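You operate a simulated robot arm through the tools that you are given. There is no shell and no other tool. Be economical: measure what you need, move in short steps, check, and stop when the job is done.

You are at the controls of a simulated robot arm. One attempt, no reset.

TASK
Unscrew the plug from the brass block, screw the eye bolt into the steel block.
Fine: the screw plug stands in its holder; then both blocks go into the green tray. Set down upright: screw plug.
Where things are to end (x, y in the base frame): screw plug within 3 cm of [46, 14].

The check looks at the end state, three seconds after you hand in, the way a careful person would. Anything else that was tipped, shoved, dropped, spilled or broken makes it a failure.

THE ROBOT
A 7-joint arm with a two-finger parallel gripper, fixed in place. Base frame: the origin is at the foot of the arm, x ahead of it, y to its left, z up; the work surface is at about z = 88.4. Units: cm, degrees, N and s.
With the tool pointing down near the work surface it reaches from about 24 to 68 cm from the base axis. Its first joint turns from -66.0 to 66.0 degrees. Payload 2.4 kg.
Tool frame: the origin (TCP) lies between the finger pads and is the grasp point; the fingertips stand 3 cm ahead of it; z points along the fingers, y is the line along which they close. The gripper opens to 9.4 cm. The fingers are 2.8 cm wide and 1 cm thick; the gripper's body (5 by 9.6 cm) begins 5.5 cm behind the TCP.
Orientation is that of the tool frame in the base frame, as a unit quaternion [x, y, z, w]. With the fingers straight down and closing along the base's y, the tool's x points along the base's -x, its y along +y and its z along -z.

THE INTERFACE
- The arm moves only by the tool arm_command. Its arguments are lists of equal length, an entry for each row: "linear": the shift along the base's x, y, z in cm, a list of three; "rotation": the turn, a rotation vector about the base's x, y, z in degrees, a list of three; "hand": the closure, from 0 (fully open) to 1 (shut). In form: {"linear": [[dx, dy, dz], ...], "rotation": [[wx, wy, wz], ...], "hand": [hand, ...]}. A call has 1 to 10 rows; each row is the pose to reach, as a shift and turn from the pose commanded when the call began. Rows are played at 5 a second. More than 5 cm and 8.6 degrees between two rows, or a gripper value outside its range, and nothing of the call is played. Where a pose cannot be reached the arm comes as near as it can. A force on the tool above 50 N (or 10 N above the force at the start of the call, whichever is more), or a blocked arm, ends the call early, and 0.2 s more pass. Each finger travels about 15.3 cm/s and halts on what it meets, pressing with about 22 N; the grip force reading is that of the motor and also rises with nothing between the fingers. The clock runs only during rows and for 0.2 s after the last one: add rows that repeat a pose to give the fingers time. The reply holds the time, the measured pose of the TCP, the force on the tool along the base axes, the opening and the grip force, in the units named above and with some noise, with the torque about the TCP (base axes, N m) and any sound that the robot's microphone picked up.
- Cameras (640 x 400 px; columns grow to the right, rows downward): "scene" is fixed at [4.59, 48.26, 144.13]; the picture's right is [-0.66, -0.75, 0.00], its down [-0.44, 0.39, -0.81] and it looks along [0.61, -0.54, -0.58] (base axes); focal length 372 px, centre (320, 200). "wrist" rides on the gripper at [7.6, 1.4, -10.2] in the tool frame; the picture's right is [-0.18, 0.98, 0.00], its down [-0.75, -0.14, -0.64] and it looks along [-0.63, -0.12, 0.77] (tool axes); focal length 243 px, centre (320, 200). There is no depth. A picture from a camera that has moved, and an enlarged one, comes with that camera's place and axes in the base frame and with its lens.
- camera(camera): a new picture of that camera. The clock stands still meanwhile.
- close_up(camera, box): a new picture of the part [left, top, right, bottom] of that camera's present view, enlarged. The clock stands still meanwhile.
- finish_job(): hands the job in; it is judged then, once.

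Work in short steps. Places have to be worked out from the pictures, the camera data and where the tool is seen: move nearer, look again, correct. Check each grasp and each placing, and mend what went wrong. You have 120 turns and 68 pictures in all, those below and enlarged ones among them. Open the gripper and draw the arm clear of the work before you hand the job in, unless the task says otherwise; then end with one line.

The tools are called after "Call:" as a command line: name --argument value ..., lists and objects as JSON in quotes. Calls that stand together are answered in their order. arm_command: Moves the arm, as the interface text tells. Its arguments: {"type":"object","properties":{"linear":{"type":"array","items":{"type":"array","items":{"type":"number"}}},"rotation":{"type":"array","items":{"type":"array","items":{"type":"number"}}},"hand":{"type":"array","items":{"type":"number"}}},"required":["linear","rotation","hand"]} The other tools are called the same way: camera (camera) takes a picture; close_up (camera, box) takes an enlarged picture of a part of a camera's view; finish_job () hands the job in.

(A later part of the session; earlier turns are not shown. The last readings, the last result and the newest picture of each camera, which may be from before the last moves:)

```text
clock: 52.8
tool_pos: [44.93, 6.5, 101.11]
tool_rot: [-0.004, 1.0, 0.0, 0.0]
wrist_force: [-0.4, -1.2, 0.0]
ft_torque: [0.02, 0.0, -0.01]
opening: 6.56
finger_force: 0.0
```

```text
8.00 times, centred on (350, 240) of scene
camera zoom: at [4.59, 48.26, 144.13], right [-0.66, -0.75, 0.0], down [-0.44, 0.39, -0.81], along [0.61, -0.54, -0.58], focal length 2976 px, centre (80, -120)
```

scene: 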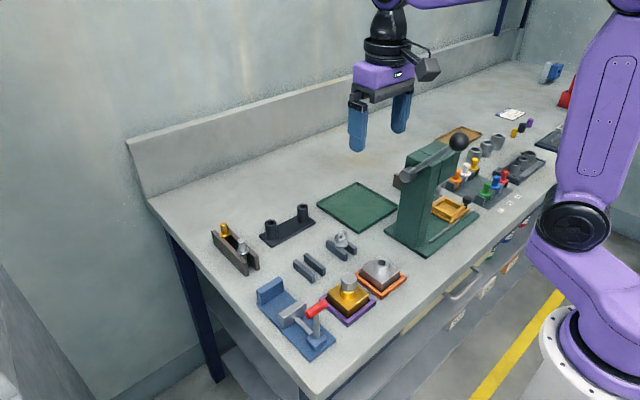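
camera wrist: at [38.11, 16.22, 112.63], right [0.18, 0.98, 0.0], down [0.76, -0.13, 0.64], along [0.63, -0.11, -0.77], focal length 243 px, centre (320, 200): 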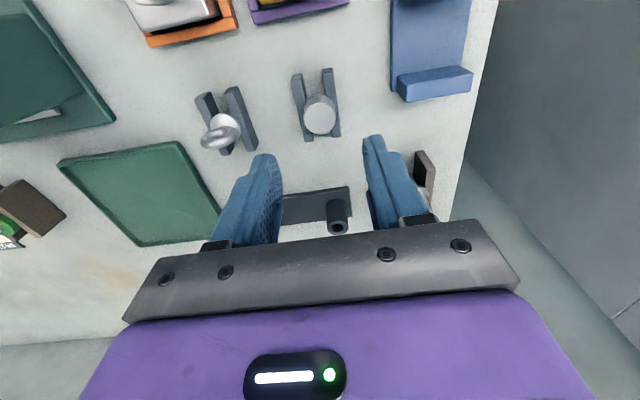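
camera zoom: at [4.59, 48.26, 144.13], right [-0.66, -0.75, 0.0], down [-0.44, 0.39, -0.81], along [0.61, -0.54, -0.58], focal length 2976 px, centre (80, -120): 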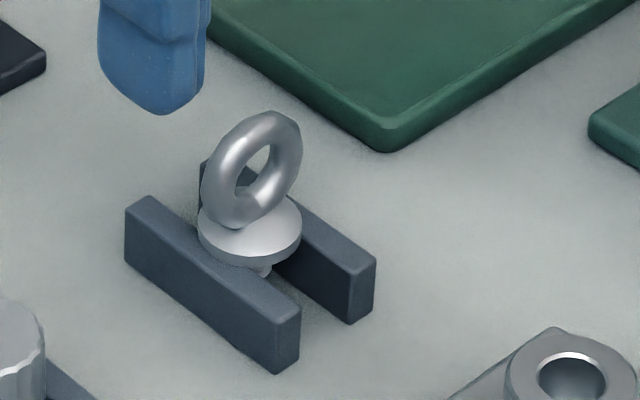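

The ring plane is along y, so fingers must close along x. I rotate to yaw +90 (leaving a long clockwise stroke), centring at about (45.35, 5.95).

Call:
arm_command --linear '[[0.04, -0.06, 0], [0.08, -0.12, 0], [0.1, -0.2, 0], [0.14, -0.3, 0], [0.18, -0.4, 0], [0.2, -0.5, 0], [0.25, -0.6, 0], [0.25, -0.6, 0], [0.25, -0.6, 0], [0.25, -0.6, 0]]' --rotation '[[0, 0, 8.6], [0, 0, 17.2], [0, 0, 25.8], [0, 0, 34.4], [0, 0, 43], [0, 0, 51.6], [0, 0, 60.2], [0, 0, 68.8], [0, 0, 77.4], [0, 0, 86]]' --hand '[0.4, 0.4, 0.4, 0.4, 0.4, 0.4, 0.4, 0.4, 0.4, 0.4]'

Call:
arm_command --linear '[[0, 0, 0], [0, 0, 0]]' --rotation '[[0, 0, 4], [0, 0, 4]]' --hand '[0.4, 0.4]'

Call:
close_up --camera "wrist" --box '[220, 60, 420, 220]'

Call:
close_up --camera "scene" --box '[300, 170, 420, 270]'

```text
clock: 55.0
tool_pos: [45.24, 5.89, 101.07]
tool_rot: [-0.686, 0.727, 0.0, 0.0]
wrist_force: [-0.9, 0.1, -0.3]
ft_torque: [0.0, 0.0, 0.01]
opening: 5.63
finger_force: 0.1
```

```text
clock: 55.6
tool_pos: [45.17, 5.96, 101.17]
tool_rot: [0.71, -0.704, 0.0, -0.001]
wrist_force: [-0.2, -0.2, 0.3]
ft_torque: [0.03, 0.0, -0.02]
opening: 5.63
finger_force: 0.1
```

```text
2.50 times, centred on (320, 140) of wrist
camera zoom: at [43.99, -1.59, 111.45], right [-0.98, 0.17, 0.0], down [0.13, 0.76, 0.64], along [0.11, 0.63, -0.77], focal length 606 px, centre (320, 350)
```

zoom: 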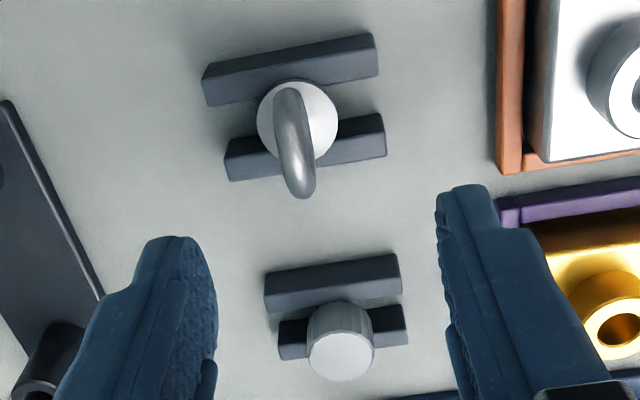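

```text
4.00 times, centred on (360, 220) of scene
camera zoom: at [4.59, 48.26, 144.13], right [-0.66, -0.75, 0.0], down [-0.44, 0.39, -0.81], along [0.61, -0.54, -0.58], focal length 1488 px, centre (160, 120)
```

zoom: 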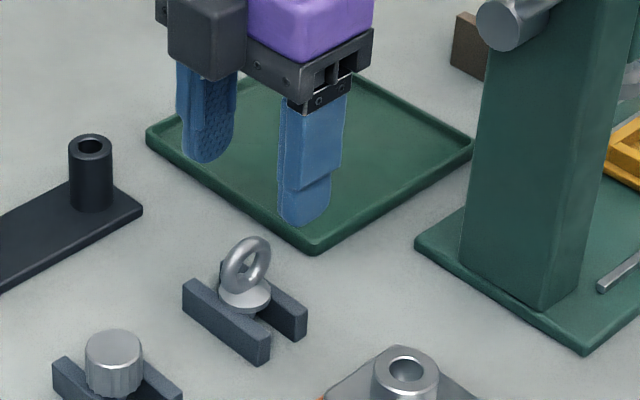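

The ring is about 0.6 cm to +x of the tool axis. Correct, lower to z≈97 and verify.

Call:
arm_command --linear '[[0.6, -0.1, -1.5], [0.6, -0.1, -3], [0.6, -0.1, -4], [0.6, -0.1, -4]]' --rotation '[[0, 0, 0], [0, 0, 0], [0, 0, 0], [0, 0, 0]]' --hand '[0.5, 0.6, 0.6, 0.6]'

Call:
close_up --camera "wrist" --box '[220, 60, 420, 220]'

Call:
close_up --camera "scene" --box '[310, 190, 390, 270]'

```text
clock: 56.6
tool_pos: [45.93, 5.96, 97.19]
tool_rot: [0.71, -0.704, 0.0, 0.0]
wrist_force: [0.0, -0.4, -0.5]
ft_torque: [0.03, 0.02, -0.01]
opening: 3.75
finger_force: 0.2
```

```text
2.50 times, centred on (320, 140) of wrist
camera zoom: at [44.71, -1.57, 107.46], right [-0.98, 0.18, 0.0], down [0.13, 0.75, 0.64], along [0.11, 0.63, -0.77], focal length 606 px, centre (320, 350)
```

zoom: 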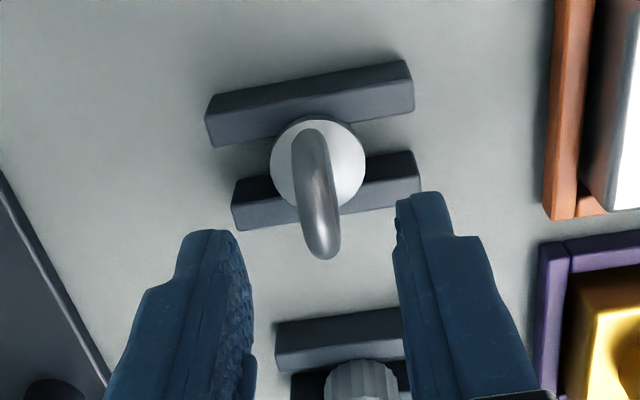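

```text
5.00 times, centred on (350, 230) of scene
camera zoom: at [4.59, 48.26, 144.13], right [-0.66, -0.75, 0.0], down [-0.44, 0.39, -0.81], along [0.61, -0.54, -0.58], focal length 1860 px, centre (170, 50)
```

zoom: 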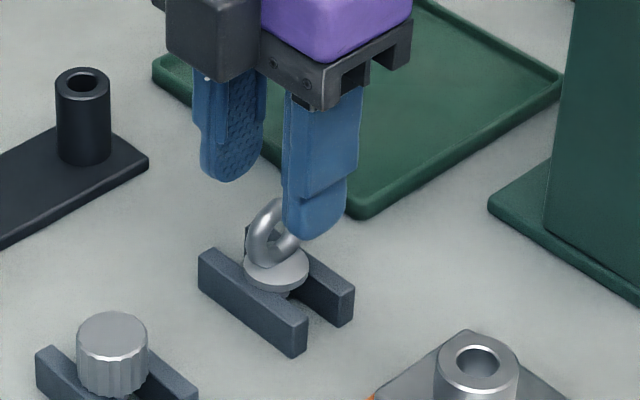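

Centred in x. Descend to z≈94.5 and close on the ring.

Call:
arm_command --linear '[[0, -0.15, -1.2], [0, -0.15, -2.2], [0, -0.15, -2.6], [0, -0.15, -2.6], [0, -0.15, -2.6], [0, -0.15, -2.6]]' --rotation '[[0, 0, 0], [0, 0, 0], [0, 0, 0], [0, 0, 0], [0, 0, 0], [0, 0, 0]]' --hand '[0.6, 0.6, 0.6, 0.8, 1, 1]'

Call:
close_up --camera "scene" --box '[310, 190, 390, 270]'

```text
clock: 58.0
tool_pos: [46.0, 5.73, 94.47]
tool_rot: [0.71, -0.704, 0.0, 0.0]
wrist_force: [-0.2, -0.5, 0.3]
ft_torque: [0.01, -0.02, -0.01]
opening: 0.9
finger_force: 22.0
```

```text
5.00 times, centred on (350, 230) of scene
camera zoom: at [4.59, 48.26, 144.13], right [-0.66, -0.75, 0.0], down [-0.44, 0.39, -0.81], along [0.61, -0.54, -0.58], focal length 1860 px, centre (170, 50)
```

zoom: 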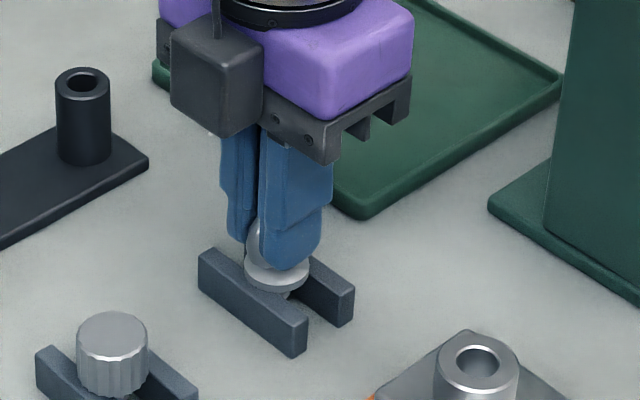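

Ring gripped (0.9 cm). Lift and inspect.

Call:
arm_command --linear '[[0, 0, 1], [0, 0, 3], [0, 0, 5.5], [0, 0, 8], [0, 0, 8]]' --rotation '[[0, 0, 0], [0, 0, 0], [0, 0, 0], [0, 0, 0], [0, 0, 0]]' --hand '[1, 1, 1, 1, 1]'

Call:
close_up --camera "scene" --box '[300, 150, 380, 230]'

Call:
close_up --camera "wrist" --box '[240, 80, 400, 220]'

```text
clock: 59.2
tool_pos: [45.98, 5.66, 102.54]
tool_rot: [0.71, -0.704, 0.0, 0.0]
wrist_force: [0.8, -0.7, -0.8]
ft_torque: [0.02, 0.02, 0.0]
opening: 0.85
finger_force: 21.9
```

```text
5.00 times, centred on (340, 190) of scene
camera zoom: at [4.59, 48.26, 144.13], right [-0.66, -0.75, 0.0], down [-0.44, 0.39, -0.81], along [0.61, -0.54, -0.58], focal length 1860 px, centre (220, 250)
```

zoom: 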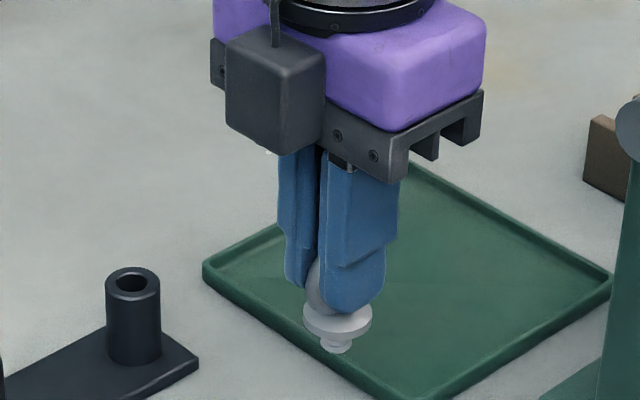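

```text
2.86 times, centred on (320, 150) of wrist
camera zoom: at [44.66, -1.99, 112.88], right [-0.98, 0.18, 0.0], down [0.13, 0.75, 0.64], along [0.11, 0.63, -0.77], focal length 693 px, centre (320, 343)
```

zoom: 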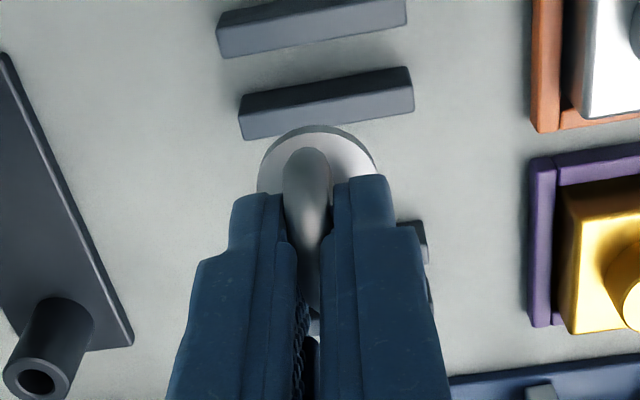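

The eye bolt is held, but cameras disagree on its offset along the finger width. I'll turn the hand ~172° in place to measure that offset by how far the flange shifts in the scene view.

Call:
arm_command --linear '[[0, 0, 0], [0, 0, 0], [0, 0, 0], [0, 0, 0], [0, 0, 0], [0, 0, 0], [0, 0, 0], [0, 0, 0], [0, 0, 0], [0, 0, 0]]' --rotation '[[0, 0, -8.6], [0, 0, -17.2], [0, 0, -25.8], [0, 0, -34.4], [0, 0, -43], [0, 0, -51.6], [0, 0, -60.2], [0, 0, -68.8], [0, 0, -77.4], [0, 0, -86]]' --hand '[1, 1, 1, 1, 1, 1, 1, 1, 1, 1]'

Call:
close_up --camera "scene" --box '[300, 150, 380, 230]'

Call:
arm_command --linear '[[0, 0, 0], [0, 0, 0], [0, 0, 0], [0, 0, 0], [0, 0, 0], [0, 0, 0], [0, 0, 0], [0, 0, 0], [0, 0, 0], [0, 0, 0]]' --rotation '[[0, 0, -8.6], [0, 0, -17.2], [0, 0, -25.8], [0, 0, -34.4], [0, 0, -43], [0, 0, -51.6], [0, 0, -60.2], [0, 0, -68.8], [0, 0, -77.4], [0, 0, -86]]' --hand '[1, 1, 1, 1, 1, 1, 1, 1, 1, 1]'

Call:
close_up --camera "scene" --box '[300, 150, 380, 230]'

```text
clock: 61.4
tool_pos: [45.9, 5.64, 102.48]
tool_rot: [-0.038, 0.999, 0.0, 0.0]
wrist_force: [-0.6, 0.4, -0.4]
ft_torque: [0.02, -0.02, -0.01]
opening: 0.86
finger_force: 21.8
```

```text
5.00 times, centred on (340, 190) of scene
camera zoom: at [4.59, 48.26, 144.13], right [-0.66, -0.75, 0.0], down [-0.44, 0.39, -0.81], along [0.61, -0.54, -0.58], focal length 1860 px, centre (220, 250)
```

zoom: 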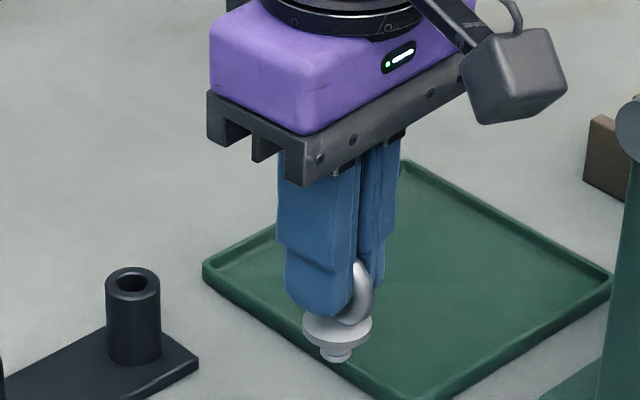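

```text
clock: 63.6
tool_pos: [45.93, 5.84, 102.61]
tool_rot: [0.654, 0.756, 0.0, 0.0]
wrist_force: [0.5, 0.0, 0.0]
ft_torque: [0.01, 0.02, 0.0]
opening: 0.84
finger_force: 22.0
```

```text
5.00 times, centred on (340, 190) of scene
camera zoom: at [4.59, 48.26, 144.13], right [-0.66, -0.75, 0.0], down [-0.44, 0.39, -0.81], along [0.61, -0.54, -0.58], focal length 1860 px, centre (220, 250)
```

zoom: 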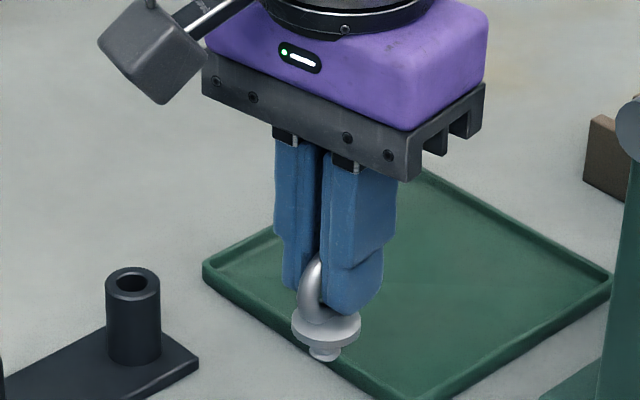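

Flange shift gives an offset of only ≈0.3 cm toward tool-x. The steel hole is estimated at (35.15, 6.75). I travel there at height, turning to yaw ≈0, and look.

Call:
arm_command --linear '[[-1.2, 0.1, 0], [-2.4, 0.2, 0], [-3.6, 0.3, 0], [-4.8, 0.4, 0], [-6, 0.5, 0], [-7.2, 0.6, 0], [-8.4, 0.7, 0], [-9.6, 0.9, 0], [-10.5, 1.05, 0], [-10.5, 1.05, 0]]' --rotation '[[0, 0, 8.2], [0, 0, 16.4], [0, 0, 24.6], [0, 0, 32.8], [0, 0, 41], [0, 0, 49.2], [0, 0, 57.4], [0, 0, 65.6], [0, 0, 73.8], [0, 0, 82]]' --hand '[1, 1, 1, 1, 1, 1, 1, 1, 1, 1]'

Call:
close_up --camera "wrist" --box '[220, 20, 420, 200]'

Call:
close_up --camera "scene" --box '[330, 180, 430, 300]'

```text
clock: 65.8
tool_pos: [35.37, 6.71, 102.55]
tool_rot: [-0.006, 1.0, 0.0, 0.0]
wrist_force: [-0.5, 0.5, -0.4]
ft_torque: [0.03, 0.0, 0.01]
opening: 0.85
finger_force: 22.0
```

```text
2.22 times, centred on (320, 110) of wrist
camera zoom: at [27.77, 8.17, 112.81], right [0.17, 0.98, 0.0], down [0.76, -0.13, 0.64], along [0.63, -0.11, -0.77], focal length 539 px, centre (320, 400)
```

zoom: 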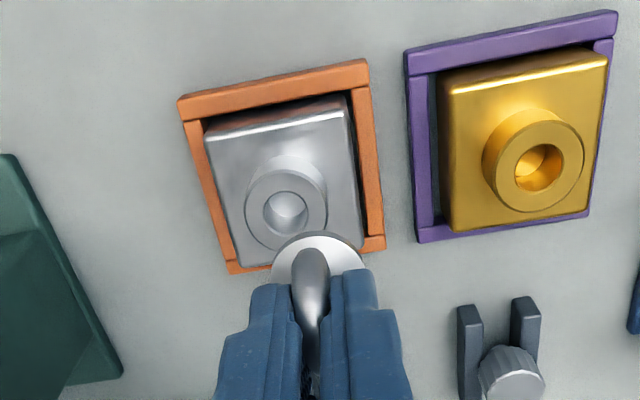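

```text
3.33 times, centred on (380, 240) of scene
camera zoom: at [4.59, 48.26, 144.13], right [-0.66, -0.75, 0.0], down [-0.44, 0.39, -0.81], along [0.61, -0.54, -0.58], focal length 1240 px, centre (120, 67)
```

zoom: 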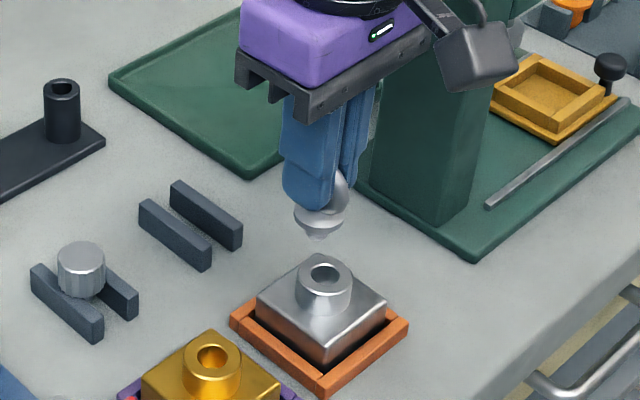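

Cross-checks put the steel hole near (35.1, 5.85). I turn to yaw ≈80 for the long clockwise stroke and view laterally.

Call:
arm_command --linear '[[-0.03, -0.06, 0], [-0.06, -0.12, 0], [-0.1, -0.2, 0], [-0.15, -0.3, 0], [-0.2, -0.4, 0], [-0.25, -0.5, 0], [-0.3, -0.6, 0], [-0.3, -0.6, 0], [-0.3, -0.6, 0], [-0.3, -0.6, 0]]' --rotation '[[0, 0, 8], [0, 0, 16], [0, 0, 24], [0, 0, 32], [0, 0, 40], [0, 0, 48], [0, 0, 56], [0, 0, 64], [0, 0, 72], [0, 0, 80]]' --hand '[1, 1, 1, 1, 1, 1, 1, 1, 1, 1]'

Call:
close_up --camera "wrist" --box '[220, 40, 420, 200]'

Call:
close_up --camera "scene" --box '[340, 210, 420, 290]'

```text
clock: 68.0
tool_pos: [35.02, 6.06, 102.52]
tool_rot: [-0.647, 0.762, 0.0, 0.0]
wrist_force: [-0.6, 0.5, -1.0]
ft_torque: [-0.07, -0.18, -0.17]
opening: 0.87
finger_force: 21.5
```

```text
2.50 times, centred on (320, 120) of wrist
camera zoom: at [32.45, -1.11, 112.85], right [-0.94, 0.34, 0.0], down [0.26, 0.72, 0.64], along [0.22, 0.6, -0.77], focal length 606 px, centre (320, 400)
```

zoom: 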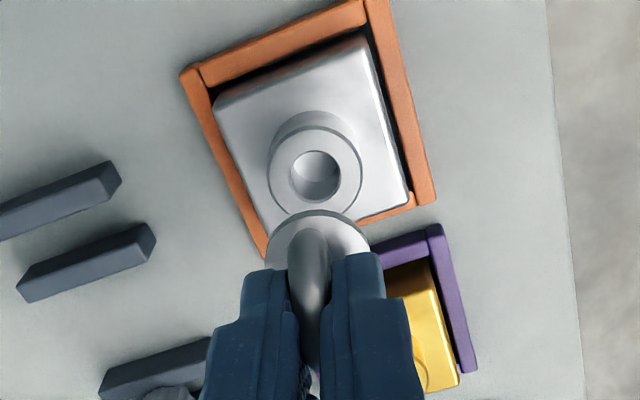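

```text
5.00 times, centred on (380, 250) of scene
camera zoom: at [4.58, 48.27, 144.12], right [-0.66, -0.75, 0.0], down [-0.44, 0.39, -0.81], along [0.61, -0.54, -0.58], focal length 1860 px, centre (20, -50)
```

zoom: 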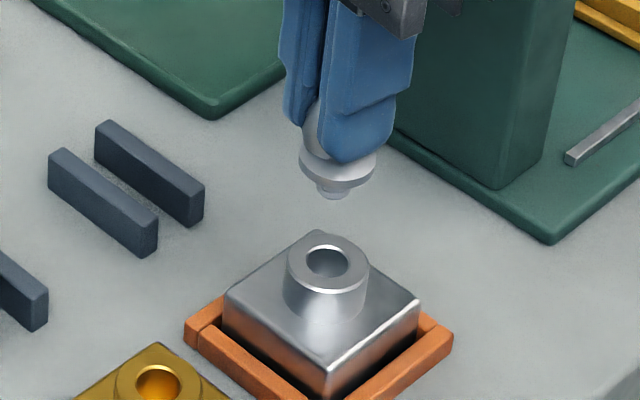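

Lateral alignment is good; all views agree within ~0.15 cm. Descend slowly until the shank meets the hole.

Call:
arm_command --linear '[[0, 0, -1], [0, 0, -2], [0, 0, -2.6], [0, 0, -2.6]]' --rotation '[[0, 0, 0], [0, 0, 0], [0, 0, 0], [0, 0, 0]]' --hand '[1, 1, 1, 1]'

Call:
close_up --camera "scene" --box '[350, 220, 410, 280]'

Call:
close_up --camera "wrist" --box '[260, 80, 380, 180]'

```text
clock: 69.0
tool_pos: [35.09, 5.94, 100.04]
tool_rot: [-0.646, 0.763, 0.0, -0.001]
wrist_force: [-0.4, -0.2, 0.0]
ft_torque: [-0.01, 0.01, 0.01]
opening: 0.89
finger_force: 22.0
```

```text
6.67 times, centred on (380, 250) of scene
camera zoom: at [4.59, 48.26, 144.13], right [-0.66, -0.75, 0.0], down [-0.44, 0.39, -0.81], along [0.61, -0.54, -0.58], focal length 2480 px, centre (-80, -133)
```

zoom: 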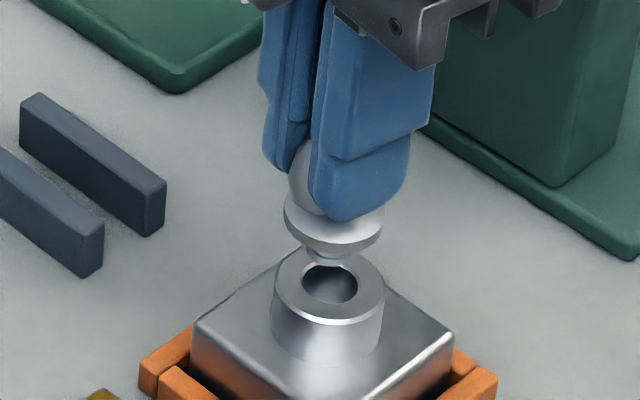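

```text
4.00 times, centred on (320, 130) of wrist
camera zoom: at [32.42, -1.11, 110.28], right [-0.94, 0.34, 0.0], down [0.26, 0.72, 0.64], along [0.22, 0.6, -0.77], focal length 970 px, centre (320, 480)
```

zoom: 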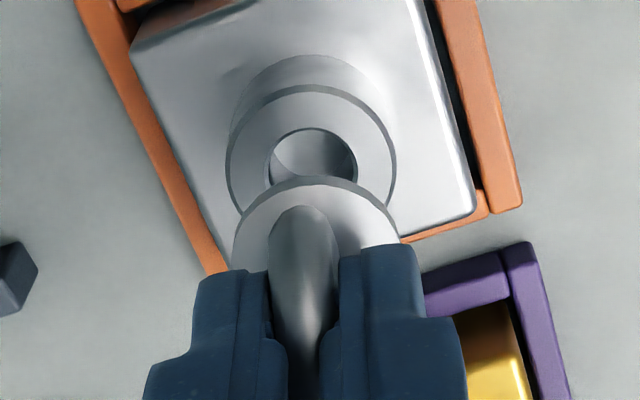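

Nearly aligned; apply a small −y correction and descend to contact.

Call:
arm_command --linear '[[0.03, -0.12, -0.4], [0.03, -0.12, -0.7], [0.03, -0.12, -0.9], [0.03, -0.12, -1.1], [0.03, -0.12, -1.3], [0.03, -0.12, -1.4]]' --rotation '[[0, 0, 0], [0, 0, 0], [0, 0, 0], [0, 0, 0], [0, 0, 0], [0, 0, 0]]' --hand '[1, 1, 1, 1, 1, 1]'

Call:
close_up --camera "scene" --box '[350, 220, 410, 280]'

```text
clock: 70.4
tool_pos: [35.17, 5.99, 98.52]
tool_rot: [-0.646, 0.763, 0.0, 0.001]
wrist_force: [-0.2, 0.0, -0.4]
ft_torque: [0.04, 0.03, 0.03]
opening: 0.84
finger_force: 22.4
```

```text
6.67 times, centred on (380, 250) of scene
camera zoom: at [4.59, 48.26, 144.13], right [-0.66, -0.75, 0.0], down [-0.44, 0.39, -0.81], along [0.61, -0.54, -0.58], focal length 2480 px, centre (-80, -133)
```

zoom: 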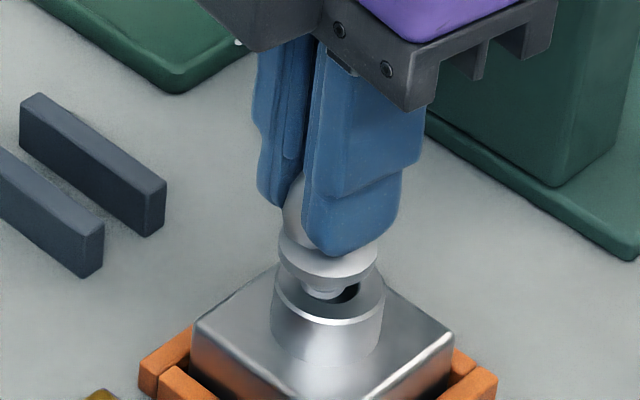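

The shank tip sits slightly left of hole centre in view (+y side). Raise slightly, shift −y 0.2, and lower again.

Call:
arm_command --linear '[[0, -0.05, 0.3], [-0.04, -0.2, 0.3], [-0.04, -0.2, 0], [-0.04, -0.2, -0.2], [-0.04, -0.2, -0.4], [-0.04, -0.2, -0.5]]' --rotation '[[0, 0, 0], [0, 0, 0], [0, 0, 0], [0, 0, 0], [0, 0, 0], [0, 0, 0]]' --hand '[1, 1, 1, 1, 1, 1]'

Call:
close_up --camera "scene" --box '[350, 220, 410, 280]'

```text
clock: 71.8
tool_pos: [34.98, 5.82, 98.11]
tool_rot: [-0.647, 0.763, -0.001, 0.0]
wrist_force: [-0.7, -0.3, -0.5]
ft_torque: [-0.02, -0.01, 0.02]
opening: 0.84
finger_force: 22.7
```

```text
6.67 times, centred on (380, 250) of scene
camera zoom: at [4.59, 48.26, 144.13], right [-0.66, -0.75, 0.0], down [-0.44, 0.39, -0.81], along [0.61, -0.54, -0.58], focal length 2480 px, centre (-80, -133)
```

zoom: 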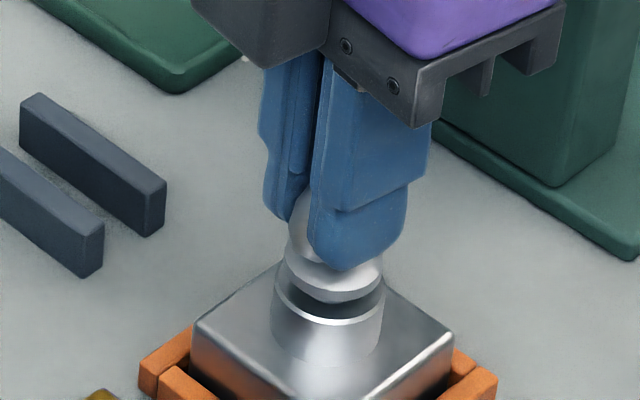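

The shank is entering the hole. Lower further gently until contact.

Call:
arm_command --linear '[[0, 0, -0.1], [0, 0, -0.2], [0, 0, -0.3], [0, 0, -0.4], [0, 0, -0.4]]' --rotation '[[0, 0, 0], [0, 0, 0], [0, 0, 0], [0, 0, 0], [0, 0, 0]]' --hand '[1, 1, 1, 1, 1]'

```text
clock: 73.0
tool_pos: [34.95, 5.74, 97.72]
tool_rot: [-0.646, 0.763, 0.0, 0.0]
wrist_force: [-0.2, 1.0, -3.6]
ft_torque: [0.06, 0.0, 0.0]
opening: 0.84
finger_force: 22.1
```

Call:
arm_command --linear '[[0, 0, -0.1], [0, 0, -0.2], [0, 0, -0.3], [0, 0, -0.4], [0, 0, -0.4]]' --rotation '[[0, 0, 0], [0, 0, 0], [0, 0, 0], [0, 0, 0], [0, 0, 0]]' --hand '[1, 1, 1, 1, 1]'

Call:
close_up --camera "scene" --box '[350, 220, 410, 280]'

```text
clock: 74.2
tool_pos: [35.17, 5.65, 97.28]
tool_rot: [-0.646, 0.763, -0.001, 0.0]
wrist_force: [-4.0, -3.8, 25.7]
ft_torque: [-0.14, 0.11, -0.03]
opening: 0.83
finger_force: 21.7
```

```text
6.67 times, centred on (380, 250) of scene
camera zoom: at [4.55, 48.25, 144.13], right [-0.66, -0.75, 0.0], down [-0.44, 0.39, -0.81], along [0.61, -0.54, -0.58], focal length 2480 px, centre (-80, -133)
```

zoom: 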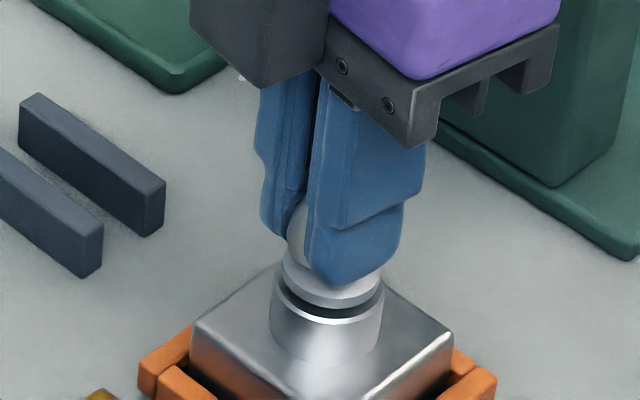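

Contact at the thread mouth (26 N). Begin screwing clockwise, following the arc for the 0.3 cm grip offset and keeping a light downward press.

Call:
arm_command --linear '[[0.043, -0.011, 0.08], [0.084, -0.028, 0.07], [0.122, -0.051, 0.06], [0.156, -0.08, 0.05], [0.186, -0.113, 0.04], [0.21, -0.15, 0.03], [0.229, -0.19, 0.02], [0.241, -0.233, 0.01], [0.247, -0.277, 0], [0.247, -0.322, -0.01]]' --rotation '[[0, 0, -8.5], [0, 0, -17], [0, 0, -25.5], [0, 0, -34], [0, 0, -42.5], [0, 0, -51], [0, 0, -59.5], [0, 0, -68], [0, 0, -76.5], [0, 0, -85]]' --hand '[1, 1, 1, 1, 1, 1, 1, 1, 1, 1]'

```text
clock: 76.4
tool_pos: [35.44, 5.49, 97.13]
tool_rot: [0.041, 0.999, 0.0, 0.0]
wrist_force: [-2.5, 3.2, 1.0]
ft_torque: [0.08, -0.01, 0.04]
opening: 0.87
finger_force: 22.0
```

Forces are small and fz dropped, so it's following. Continue 85°.

Call:
arm_command --linear '[[-0.007, -0.044, -0.03], [-0.021, -0.086, -0.04], [-0.04, -0.126, -0.05], [-0.066, -0.163, -0.06], [-0.096, -0.195, -0.07], [-0.131, -0.223, -0.08], [-0.17, -0.245, -0.09], [-0.211, -0.261, -0.1], [-0.254, -0.271, -0.11], [-0.299, -0.274, -0.12]]' --rotation '[[0, 0, -8.5], [0, 0, -17], [0, 0, -25.5], [0, 0, -34], [0, 0, -42.5], [0, 0, -51], [0, 0, -59.5], [0, 0, -68], [0, 0, -76.5], [0, 0, -85]]' --hand '[1, 1, 1, 1, 1, 1, 1, 1, 1, 1]'

Call:
close_up --camera "scene" --box '[350, 220, 410, 280]'

```text
clock: 78.6
tool_pos: [35.07, 5.34, 97.16]
tool_rot: [0.705, 0.709, -0.001, 0.0]
wrist_force: [-2.3, -1.6, 26.2]
ft_torque: [0.01, 0.1, 0.0]
opening: 0.86
finger_force: 22.1
```

```text
6.67 times, centred on (380, 250) of scene
camera zoom: at [4.55, 48.26, 144.13], right [-0.66, -0.75, 0.0], down [-0.44, 0.39, -0.81], along [0.61, -0.54, -0.58], focal length 2480 px, centre (-80, -133)
```

zoom: 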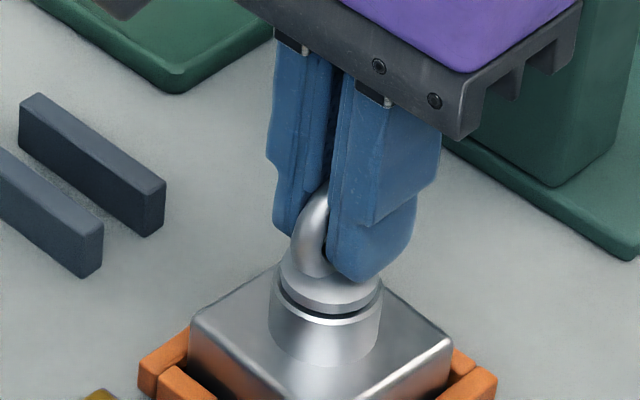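

The gap under the flange is closing. Release, rotate back 180° centred on the axis (35.09, 5.53) to regrip the ring.

Call:
arm_command --linear '[[0, 0, 0.2], [0, 0, 0.2], [0, 0, 0.2], [0, 0.3, 0.2], [0, 0.3, 0.2], [0, 0.3, 0.2], [0, 0.3, 0.2], [0, 0.3, 0.2], [0, 0.3, 0.2], [0, 0.3, 0.2]]' --rotation '[[0, 0, 0], [0, 0, 0], [0, 0, 0], [0, 0, 8.5], [0, 0, 17], [0, 0, 25.5], [0, 0, 34], [0, 0, 42.5], [0, 0, 51], [0, 0, 59.5]]' --hand '[1, 0.55, 0.5, 0.5, 0.5, 0.5, 0.5, 0.5, 0.5, 0.5]'

Call:
arm_command --linear '[[0, 0, 0], [0, 0, 0], [0, 0, 0], [0, 0, 0], [0, 0, 0], [0, 0, 0], [0, 0, 0], [0, 0, 0], [0, 0, 0], [0, 0, 0]]' --rotation '[[0, 0, 8.5], [0, 0, 17], [0, 0, 25.5], [0, 0, 34], [0, 0, 42.5], [0, 0, 51], [0, 0, 59.5], [0, 0, 68], [0, 0, 76.5], [0, 0, 85]]' --hand '[0.5, 0.5, 0.5, 0.5, 0.5, 0.5, 0.5, 0.5, 0.5, 0.5]'

Call:
arm_command --linear '[[0, 0, 0], [0, 0, 0], [0, 0, 0], [0, 0, 0], [0, 0, 0], [0, 0, 0]]' --rotation '[[0, 0, 8.5], [0, 0, 17], [0, 0, 25.5], [0, 0, 34], [0, 0, 35.5], [0, 0, 35.5]]' --hand '[0.5, 0.5, 0.5, 0.5, 0.5, 0.5]'

Call:
close_up --camera "wrist" --box '[240, 80, 400, 220]'

```text
clock: 80.8
tool_pos: [34.97, 5.57, 97.35]
tool_rot: [0.256, 0.967, 0.0, 0.0]
wrist_force: [-0.4, 0.1, 0.2]
ft_torque: [0.01, 0.02, -0.02]
opening: 4.69
finger_force: 0.0
```

```text
clock: 83.0
tool_pos: [34.97, 5.52, 97.29]
tool_rot: [-0.463, 0.886, 0.0, 0.0]
wrist_force: [0.2, -0.3, 0.6]
ft_torque: [-0.01, -0.01, 0.03]
opening: 4.7
finger_force: 0.1
```

```text
clock: 84.4
tool_pos: [35.03, 5.65, 97.16]
tool_rot: [0.711, -0.703, 0.0, -0.001]
wrist_force: [-1.1, 0.7, 0.2]
ft_torque: [-0.01, -0.04, 0.02]
opening: 4.71
finger_force: 0.0
```

```text
2.86 times, centred on (320, 150) of wrist
camera zoom: at [33.74, -1.97, 107.52], right [-0.98, 0.17, 0.0], down [0.13, 0.76, 0.64], along [0.11, 0.63, -0.77], focal length 693 px, centre (320, 343)
```

zoom: 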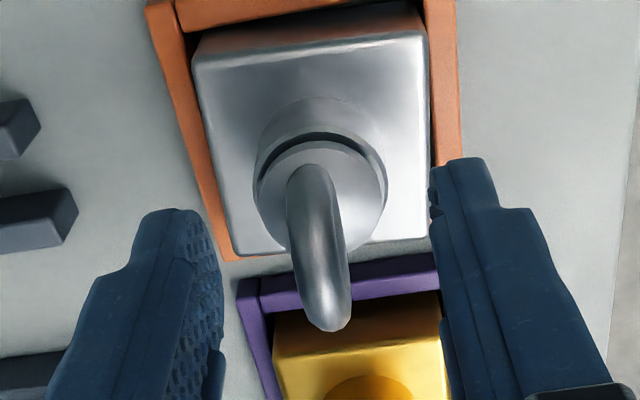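

Ring well aligned and centred. Grip and turn clockwise.

Call:
arm_command --linear '[[0, 0, -0.1], [0, 0, -0.1], [0, 0, -0.1], [0, 0, -0.12], [0, 0, -0.13], [0, 0, -0.14], [0, 0, -0.15], [0, 0, -0.16], [0, 0, -0.17], [0, 0, -0.18]]' --rotation '[[0, 0, 0], [0, 0, 0], [0, 0, 0], [0, 0, -8.5], [0, 0, -17], [0, 0, -25.5], [0, 0, -34], [0, 0, -42.5], [0, 0, -51], [0, 0, -59.5]]' --hand '[0.8, 1, 1, 1, 1, 1, 1, 1, 1, 1]'

Call:
arm_command --linear '[[0, 0, -0.02], [0, 0, -0.03], [0, 0, -0.04], [0, 0, -0.05], [0, 0, -0.06], [0, 0, -0.07], [0, 0, -0.08], [0, 0, -0.09], [0, 0, -0.1], [0, 0, -0.11]]' --rotation '[[0, 0, -8.5], [0, 0, -17], [0, 0, -25.5], [0, 0, -34], [0, 0, -42.5], [0, 0, -51], [0, 0, -59.5], [0, 0, -68], [0, 0, -76.5], [0, 0, -85]]' --hand '[1, 1, 1, 1, 1, 1, 1, 1, 1, 1]'

Call:
arm_command --linear '[[0, 0, -0.01], [0, 0, -0.02], [0, 0, -0.03], [0, 0, -0.03], [0, 0, -0.03]]' --rotation '[[0, 0, -8.5], [0, 0, -17], [0, 0, -25.5], [0, 0, -34], [0, 0, -35.5]]' --hand '[1, 1, 1, 1, 1]'

Call:
close_up --camera "scene" --box '[350, 220, 410, 280]'

```text
clock: 86.6
tool_pos: [35.08, 5.5, 97.13]
tool_rot: [-0.266, 0.964, 0.0, -0.001]
wrist_force: [0.7, -1.7, -1.8]
ft_torque: [-0.09, 0.07, 0.0]
opening: 0.89
finger_force: 21.9
```

```text
clock: 88.8
tool_pos: [34.94, 5.53, 97.0]
tool_rot: [0.456, 0.89, -0.001, -0.002]
wrist_force: [0.2, -4.6, 0.1]
ft_torque: [-0.23, -0.14, 0.05]
opening: 0.87
finger_force: 21.1
```

```text
clock: 90.0
tool_pos: [35.08, 5.5, 96.87]
tool_rot: [0.705, 0.71, -0.001, -0.001]
wrist_force: [-1.8, -2.8, -0.4]
ft_torque: [-0.15, 0.01, -0.04]
opening: 0.85
finger_force: 22.3
```

```text
6.67 times, centred on (380, 250) of scene
camera zoom: at [4.58, 48.26, 144.13], right [-0.66, -0.75, 0.0], down [-0.44, 0.39, -0.81], along [0.61, -0.54, -0.58], focal length 2480 px, centre (-80, -133)
```

zoom: 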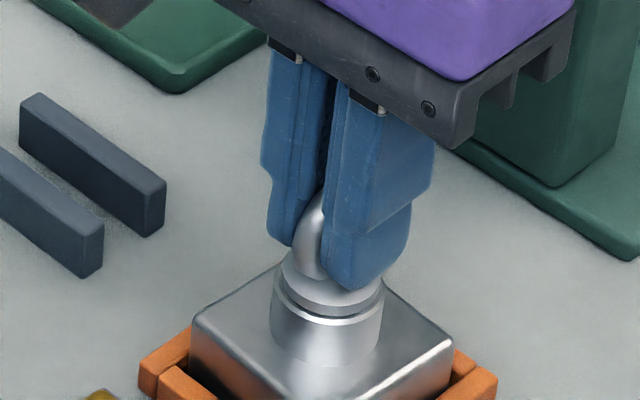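

Gap is smaller; fit is smooth. Another cycle: release, return 180°, regrip.

Call:
arm_command --linear '[[0, 0, 0], [0, 0, 0], [0, 0, 0.05], [0, 0, 0.05], [0, 0, 0.05], [0, 0, 0.05], [0, 0, 0.05], [0, 0, 0.05], [0, 0, 0.05], [0, 0, 0.05]]' --rotation '[[0, 0, 0], [0, 0, 0], [0, 0, 8], [0, 0, 16], [0, 0, 24], [0, 0, 32], [0, 0, 40], [0, 0, 48], [0, 0, 56], [0, 0, 64]]' --hand '[0.5, 0.5, 0.5, 0.5, 0.5, 0.5, 0.5, 0.5, 0.5, 0.5]'

Call:
arm_command --linear '[[0, 0, 0], [0, 0, 0], [0, 0, 0], [0, 0, 0], [0, 0, 0], [0, 0, 0], [0, 0, 0], [0, 0, 0], [0, 0, 0], [0, 0, 0]]' --rotation '[[0, 0, 8.5], [0, 0, 17], [0, 0, 25.5], [0, 0, 34], [0, 0, 42.5], [0, 0, 51], [0, 0, 59.5], [0, 0, 68], [0, 0, 76.5], [0, 0, 85]]' --hand '[0.5, 0.5, 0.5, 0.5, 0.5, 0.5, 0.5, 0.5, 0.5, 0.5]'

Call:
arm_command --linear '[[0, 0, 0], [0, 0, 0], [0, 0, 0], [0, 0, 0], [0, 0, -0.08], [0, 0, -0.08], [0, 0, -0.08], [0, 0, -0.09], [0, 0, -0.1], [0, 0, -0.11]]' --rotation '[[0, 0, 8.5], [0, 0, 17], [0, 0, 25.5], [0, 0, 31], [0, 0, 31], [0, 0, 31], [0, 0, 31], [0, 0, 23], [0, 0, 15], [0, 0, 7]]' --hand '[0.5, 0.5, 0.5, 0.6, 0.8, 1, 1, 1, 1, 1]'

Call:
arm_command --linear '[[0, 0, -0.01], [0, 0, -0.02], [0, 0, -0.03], [0, 0, -0.04], [0, 0, -0.05], [0, 0, -0.06], [0, 0, -0.07], [0, 0, -0.08], [0, 0, -0.09], [0, 0, -0.1]]' --rotation '[[0, 0, -8.5], [0, 0, -17], [0, 0, -25.5], [0, 0, -34], [0, 0, -42.5], [0, 0, -51], [0, 0, -59.5], [0, 0, -68], [0, 0, -76.5], [0, 0, -85]]' --hand '[1, 1, 1, 1, 1, 1, 1, 1, 1, 1]'

Call:
arm_command --linear '[[0, 0, -0.01], [0, 0, -0.02], [0, 0, -0.03], [0, 0, -0.04], [0, 0, -0.05], [0, 0, -0.06], [0, 0, -0.07], [0, 0, -0.08], [0, 0, -0.09]]' --rotation '[[0, 0, -8], [0, 0, -16], [0, 0, -24], [0, 0, -32], [0, 0, -40], [0, 0, -48], [0, 0, -56], [0, 0, -64], [0, 0, -71]]' --hand '[1, 1, 1, 1, 1, 1, 1, 1, 1]'

Call:
close_up --camera "scene" --box '[350, 220, 410, 280]'

```text
clock: 92.2
tool_pos: [34.84, 5.47, 97.13]
tool_rot: [0.219, 0.976, 0.0, 0.0]
wrist_force: [-0.2, -0.6, 0.1]
ft_torque: [0.01, -0.01, 0.0]
opening: 4.69
finger_force: 0.0
```

```text
clock: 94.4
tool_pos: [35.26, 5.65, 97.02]
tool_rot: [-0.497, 0.868, 0.0, 0.0]
wrist_force: [-0.1, 0.2, -0.1]
ft_torque: [0.03, -0.04, 0.01]
opening: 4.7
finger_force: 0.1
```

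```text
clock: 96.6
tool_pos: [35.05, 5.6, 96.9]
tool_rot: [-0.547, 0.837, 0.001, 0.0]
wrist_force: [0.0, -1.9, 6.1]
ft_torque: [-0.18, 0.03, 0.57]
opening: 1.17
finger_force: 21.6
```

```text
clock: 98.8
tool_pos: [35.08, 5.42, 96.72]
tool_rot: [0.162, 0.987, 0.0, 0.0]
wrist_force: [1.0, -9.1, 6.5]
ft_torque: [-0.3, -0.06, 0.37]
opening: 3.07
finger_force: 21.5
```

```text
clock: 100.8
tool_pos: [35.06, 5.54, 96.76]
tool_rot: [0.705, 0.71, -0.001, 0.0]
wrist_force: [-0.9, -0.9, -1.7]
ft_torque: [0.01, 0.03, -0.03]
opening: 0.9
finger_force: 22.1
```

```text
6.67 times, centred on (380, 250) of scene
camera zoom: at [4.59, 48.26, 144.13], right [-0.66, -0.75, 0.0], down [-0.44, 0.39, -0.81], along [0.61, -0.54, -0.58], focal length 2480 px, centre (-80, -133)
```

zoom: 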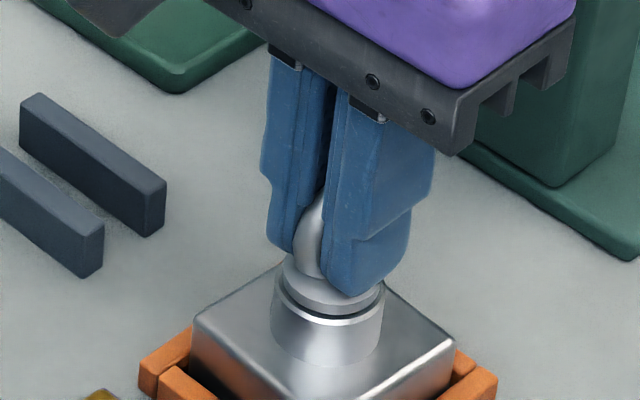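

In the last cycle the torque reached 0.57 N·m and fingers slipped round the ring: the bolt stopped turning, so it may be seated. I open, rise and inspect.

Call:
arm_command --linear '[[0, 0, 0], [0, 0, 0], [0, 0, 0], [0, 0, 3], [0, 0, 6], [0, 0, 6]]' --rotation '[[0, 0, 0], [0, 0, 0], [0, 0, 0], [0, 0, 0], [0, 0, 0], [0, 0, 0]]' --hand '[0.6, 0.5, 0.5, 0.5, 0.5, 0.5]'

Call:
close_up --camera "scene" --box '[360, 240, 400, 280]'

Call:
close_up --camera "wrist" --box '[260, 60, 380, 160]'

```text
clock: 102.2
tool_pos: [35.14, 5.53, 102.76]
tool_rot: [0.704, 0.71, 0.0, 0.0]
wrist_force: [-0.9, 0.4, 1.5]
ft_torque: [0.01, 0.01, -0.01]
opening: 4.69
finger_force: 0.1
```

```text
10.00 times, centred on (380, 260) of scene
camera zoom: at [4.59, 48.26, 144.13], right [-0.66, -0.75, 0.0], down [-0.44, 0.39, -0.81], along [0.61, -0.54, -0.58], focal length 3720 px, centre (-280, -400)
```

zoom: 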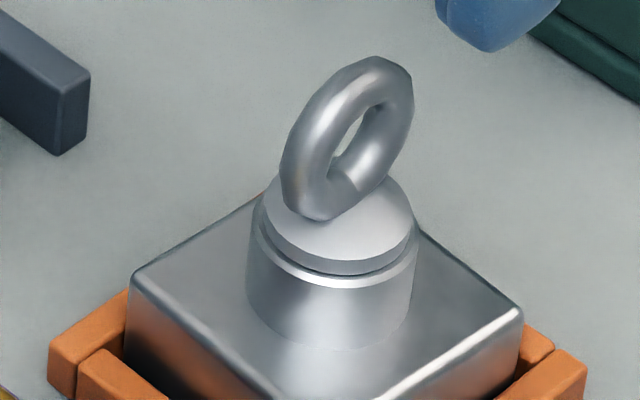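

```text
4.00 times, centred on (320, 110) of wrist
camera zoom: at [36.5, 13.18, 113.11], right [0.98, -0.18, 0.0], down [-0.13, -0.75, 0.64], along [-0.11, -0.63, -0.77], focal length 970 px, centre (320, 560)
```

zoom: 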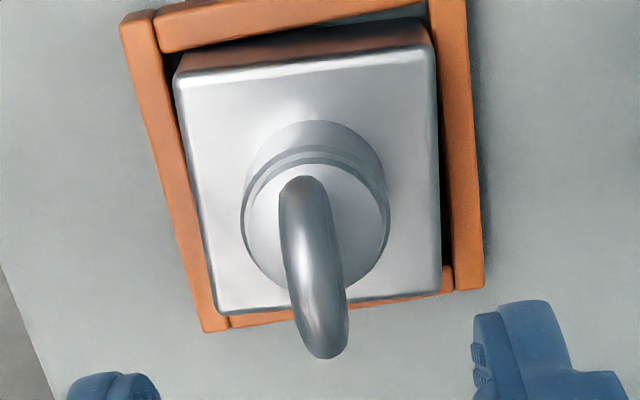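

The eye bolt is seated flush and straight. Now I'll carry the steel block, fingers closing along x over its sides; descend open to just above the block top and check.

Call:
arm_command --linear '[[0, 0, -2], [0, 0, -4.5], [0, 0, -6.9], [0, 0, -6.9]]' --rotation '[[0, 0, 0], [0, 0, 0], [0, 0, 0], [0, 0, 0]]' --hand '[0.15, 0.15, 0.15, 0.15]'

Call:
camera --camera "wrist"

Call:
close_up --camera "scene" --box '[340, 220, 420, 300]'

```text
clock: 103.2
tool_pos: [35.06, 5.36, 95.55]
tool_rot: [0.704, 0.71, 0.0, 0.0]
wrist_force: [0.1, 0.3, 0.5]
ft_torque: [0.01, 0.01, 0.03]
opening: 8.0
finger_force: 0.1
```

```text
10 pictures are left
camera wrist: at [36.44, 13.15, 106.0], right [0.98, -0.18, 0.0], down [-0.13, -0.75, 0.64], along [-0.11, -0.63, -0.77], focal length 243 px, centre (320, 200)
```

wrist: 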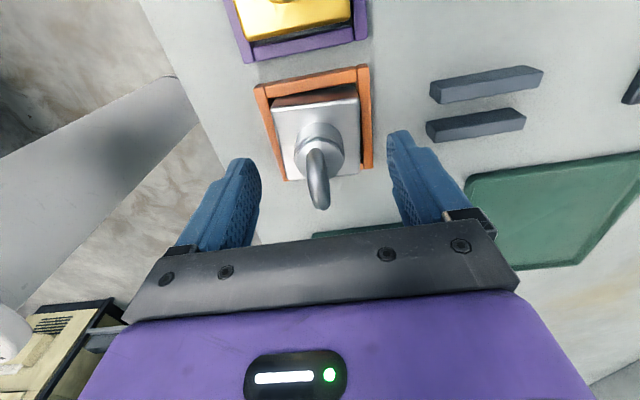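

```text
5.00 times, centred on (380, 260) of scene
camera zoom: at [4.59, 48.26, 144.13], right [-0.66, -0.75, 0.0], down [-0.44, 0.39, -0.81], along [0.61, -0.54, -0.58], focal length 1860 px, centre (20, -100)
```

zoom: 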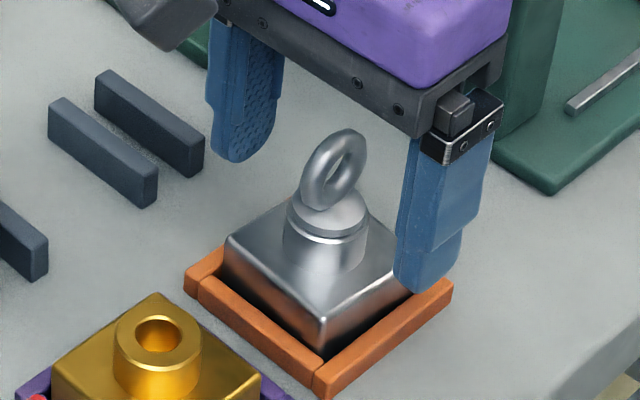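

Geometry: wall top ≈90.0, block top ≈91.6. Lower so the tips stand at ≈90.4, then close on the block's sides.

Call:
arm_command --linear '[[0, 0, -1.2], [0, 0, -2.2], [0, 0, -2.4], [0, 0, -2.4], [0, 0, -2.4], [0, 0, -2.4], [0, 0, -2.4]]' --rotation '[[0, 0, 0], [0, 0, 0], [0, 0, 0], [0, 0, 0], [0, 0, 0], [0, 0, 0], [0, 0, 0]]' --hand '[0.15, 0.15, 0.15, 0.3, 0.6, 1, 1]'

```text
clock: 104.8
tool_pos: [35.11, 5.47, 93.45]
tool_rot: [0.704, 0.711, 0.0, -0.001]
wrist_force: [0.3, -0.1, -0.8]
ft_torque: [0.02, -0.03, -0.03]
opening: 5.56
finger_force: 22.5
```

Gripped at 5.56 cm — the block width. Lift a little and check weight and picture.

Call:
arm_command --linear '[[0, 0, 0.3], [0, 0, 0.8], [0, 0, 1.5], [0, 0, 2.5], [0, 0, 3.5], [0, 0, 3.5]]' --rotation '[[0, 0, 0], [0, 0, 0], [0, 0, 0], [0, 0, 0], [0, 0, 0], [0, 0, 0]]' --hand '[1, 1, 1, 1, 1, 1]'

Call:
close_up --camera "scene" --box '[320, 200, 440, 320]'

```text
clock: 106.2
tool_pos: [35.18, 5.54, 97.06]
tool_rot: [0.704, 0.71, 0.0, 0.0]
wrist_force: [0.2, 0.0, -6.3]
ft_torque: [0.0, 0.0, -0.02]
opening: 5.58
finger_force: 22.1
```

```text
3.33 times, centred on (380, 260) of scene
camera zoom: at [4.59, 48.27, 144.13], right [-0.66, -0.75, 0.0], down [-0.44, 0.39, -0.81], along [0.61, -0.54, -0.58], focal length 1240 px, centre (120, 0)
```

zoom: 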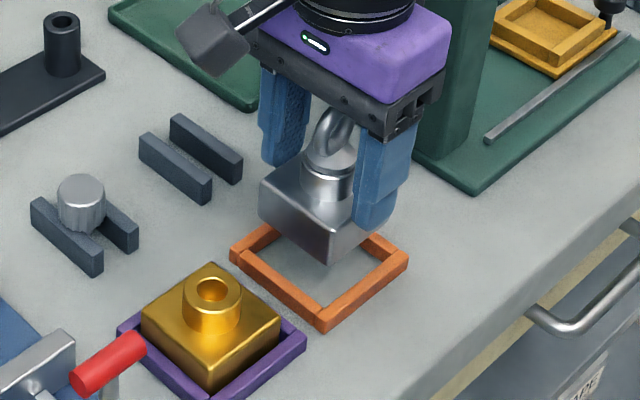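

Steel block lifted cleanly (~6 N) with the eye bolt. Carry up, over +x, then across to the tray's −y half.

Call:
arm_command --linear '[[0, 0, 2], [1, 0, 4], [4, 0, 5], [8, 0, 5], [12, 0, 5], [16, 0, 5], [20, -1, 5], [20, -5, 5], [20, -9, 5], [20, -12, 5]]' --rotation '[[0, 0, 0], [0, 0, 0], [0, 0, 0], [0, 0, 0], [0, 0, 0], [0, 0, 0], [0, 0, 0], [0, 0, 0], [0, 0, 0], [0, 0, 0]]' --hand '[1, 1, 1, 1, 1, 1, 1, 1, 1, 1]'

Call:
arm_command --linear '[[0, -3, 0], [0, -5.6, 0], [0, -5.6, 0]]' --rotation '[[0, 0, 0], [0, 0, 0], [0, 0, 0]]' --hand '[1, 1, 1]'

Call:
camera --camera "scene"

Call:
camera --camera "wrist"

```text
clock: 108.4
tool_pos: [55.36, -6.59, 101.67]
tool_rot: [0.703, 0.711, 0.0, 0.0]
wrist_force: [0.4, 0.0, -5.1]
ft_torque: [-0.01, 0.0, -0.03]
opening: 5.57
finger_force: 21.1
```

```text
clock: 109.2
tool_pos: [55.16, -12.21, 101.95]
tool_rot: [0.704, 0.71, 0.0, 0.0]
wrist_force: [0.7, 0.0, -5.9]
ft_torque: [0.01, -0.02, -0.01]
opening: 5.55
finger_force: 22.1
```

```text
7 pictures are left
```

scene: 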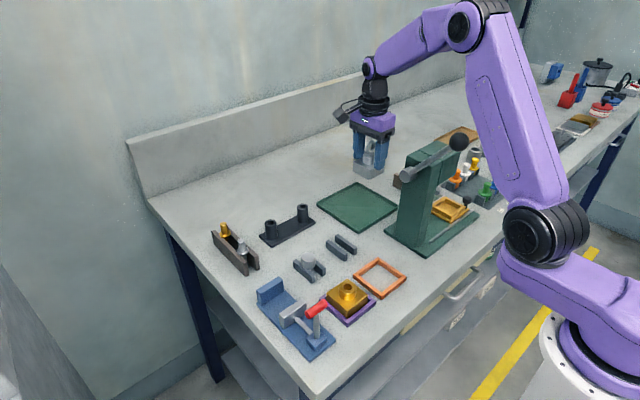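

```text
6 pictures are left
camera wrist: at [56.68, -4.51, 112.23], right [0.98, -0.17, 0.0], down [-0.13, -0.76, 0.64], along [-0.11, -0.63, -0.77], focal length 243 px, centre (320, 200)
```

wrist: 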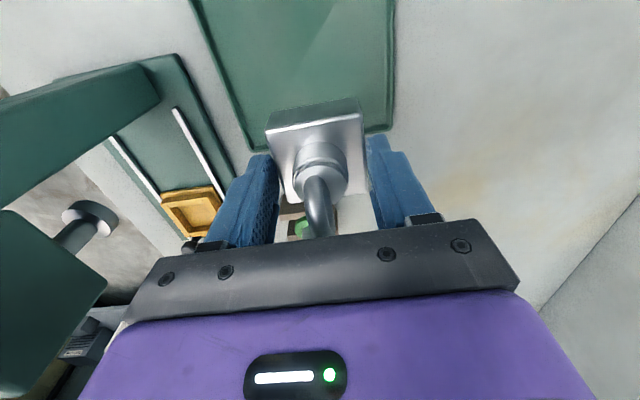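

Position is over the tray's −y half (tray spans x≈47.3–61.8, y≈−16…−1.7). Descend toward the floor.

Call:
arm_command --linear '[[0, 0.1, -2.5], [0, 0.1, -5], [0, 0.1, -7], [0, 0.1, -7.4], [0, 0.1, -7.4]]' --rotation '[[0, 0, 0], [0, 0, 0], [0, 0, 0], [0, 0, 0], [0, 0, 0]]' --hand '[1, 1, 1, 1, 1]'

Call:
arm_command --linear '[[0, 0, -0.15], [0, 0, -0.3], [0, 0, -0.45], [0, 0, -0.6], [0, 0, -0.6]]' --rotation '[[0, 0, 0], [0, 0, 0], [0, 0, 0], [0, 0, 0], [0, 0, 0]]' --hand '[1, 1, 1, 1, 1]'

```text
clock: 110.4
tool_pos: [55.07, -11.97, 94.51]
tool_rot: [0.704, 0.71, 0.001, 0.0]
wrist_force: [-0.7, -0.4, -6.5]
ft_torque: [0.03, -0.01, -0.01]
opening: 5.59
finger_force: 21.8
```

```text
clock: 111.6
tool_pos: [55.15, -11.87, 93.99]
tool_rot: [0.704, 0.71, 0.001, 0.0]
wrist_force: [-0.3, 0.4, -5.1]
ft_torque: [0.01, 0.02, 0.02]
opening: 5.61
finger_force: 22.2
```

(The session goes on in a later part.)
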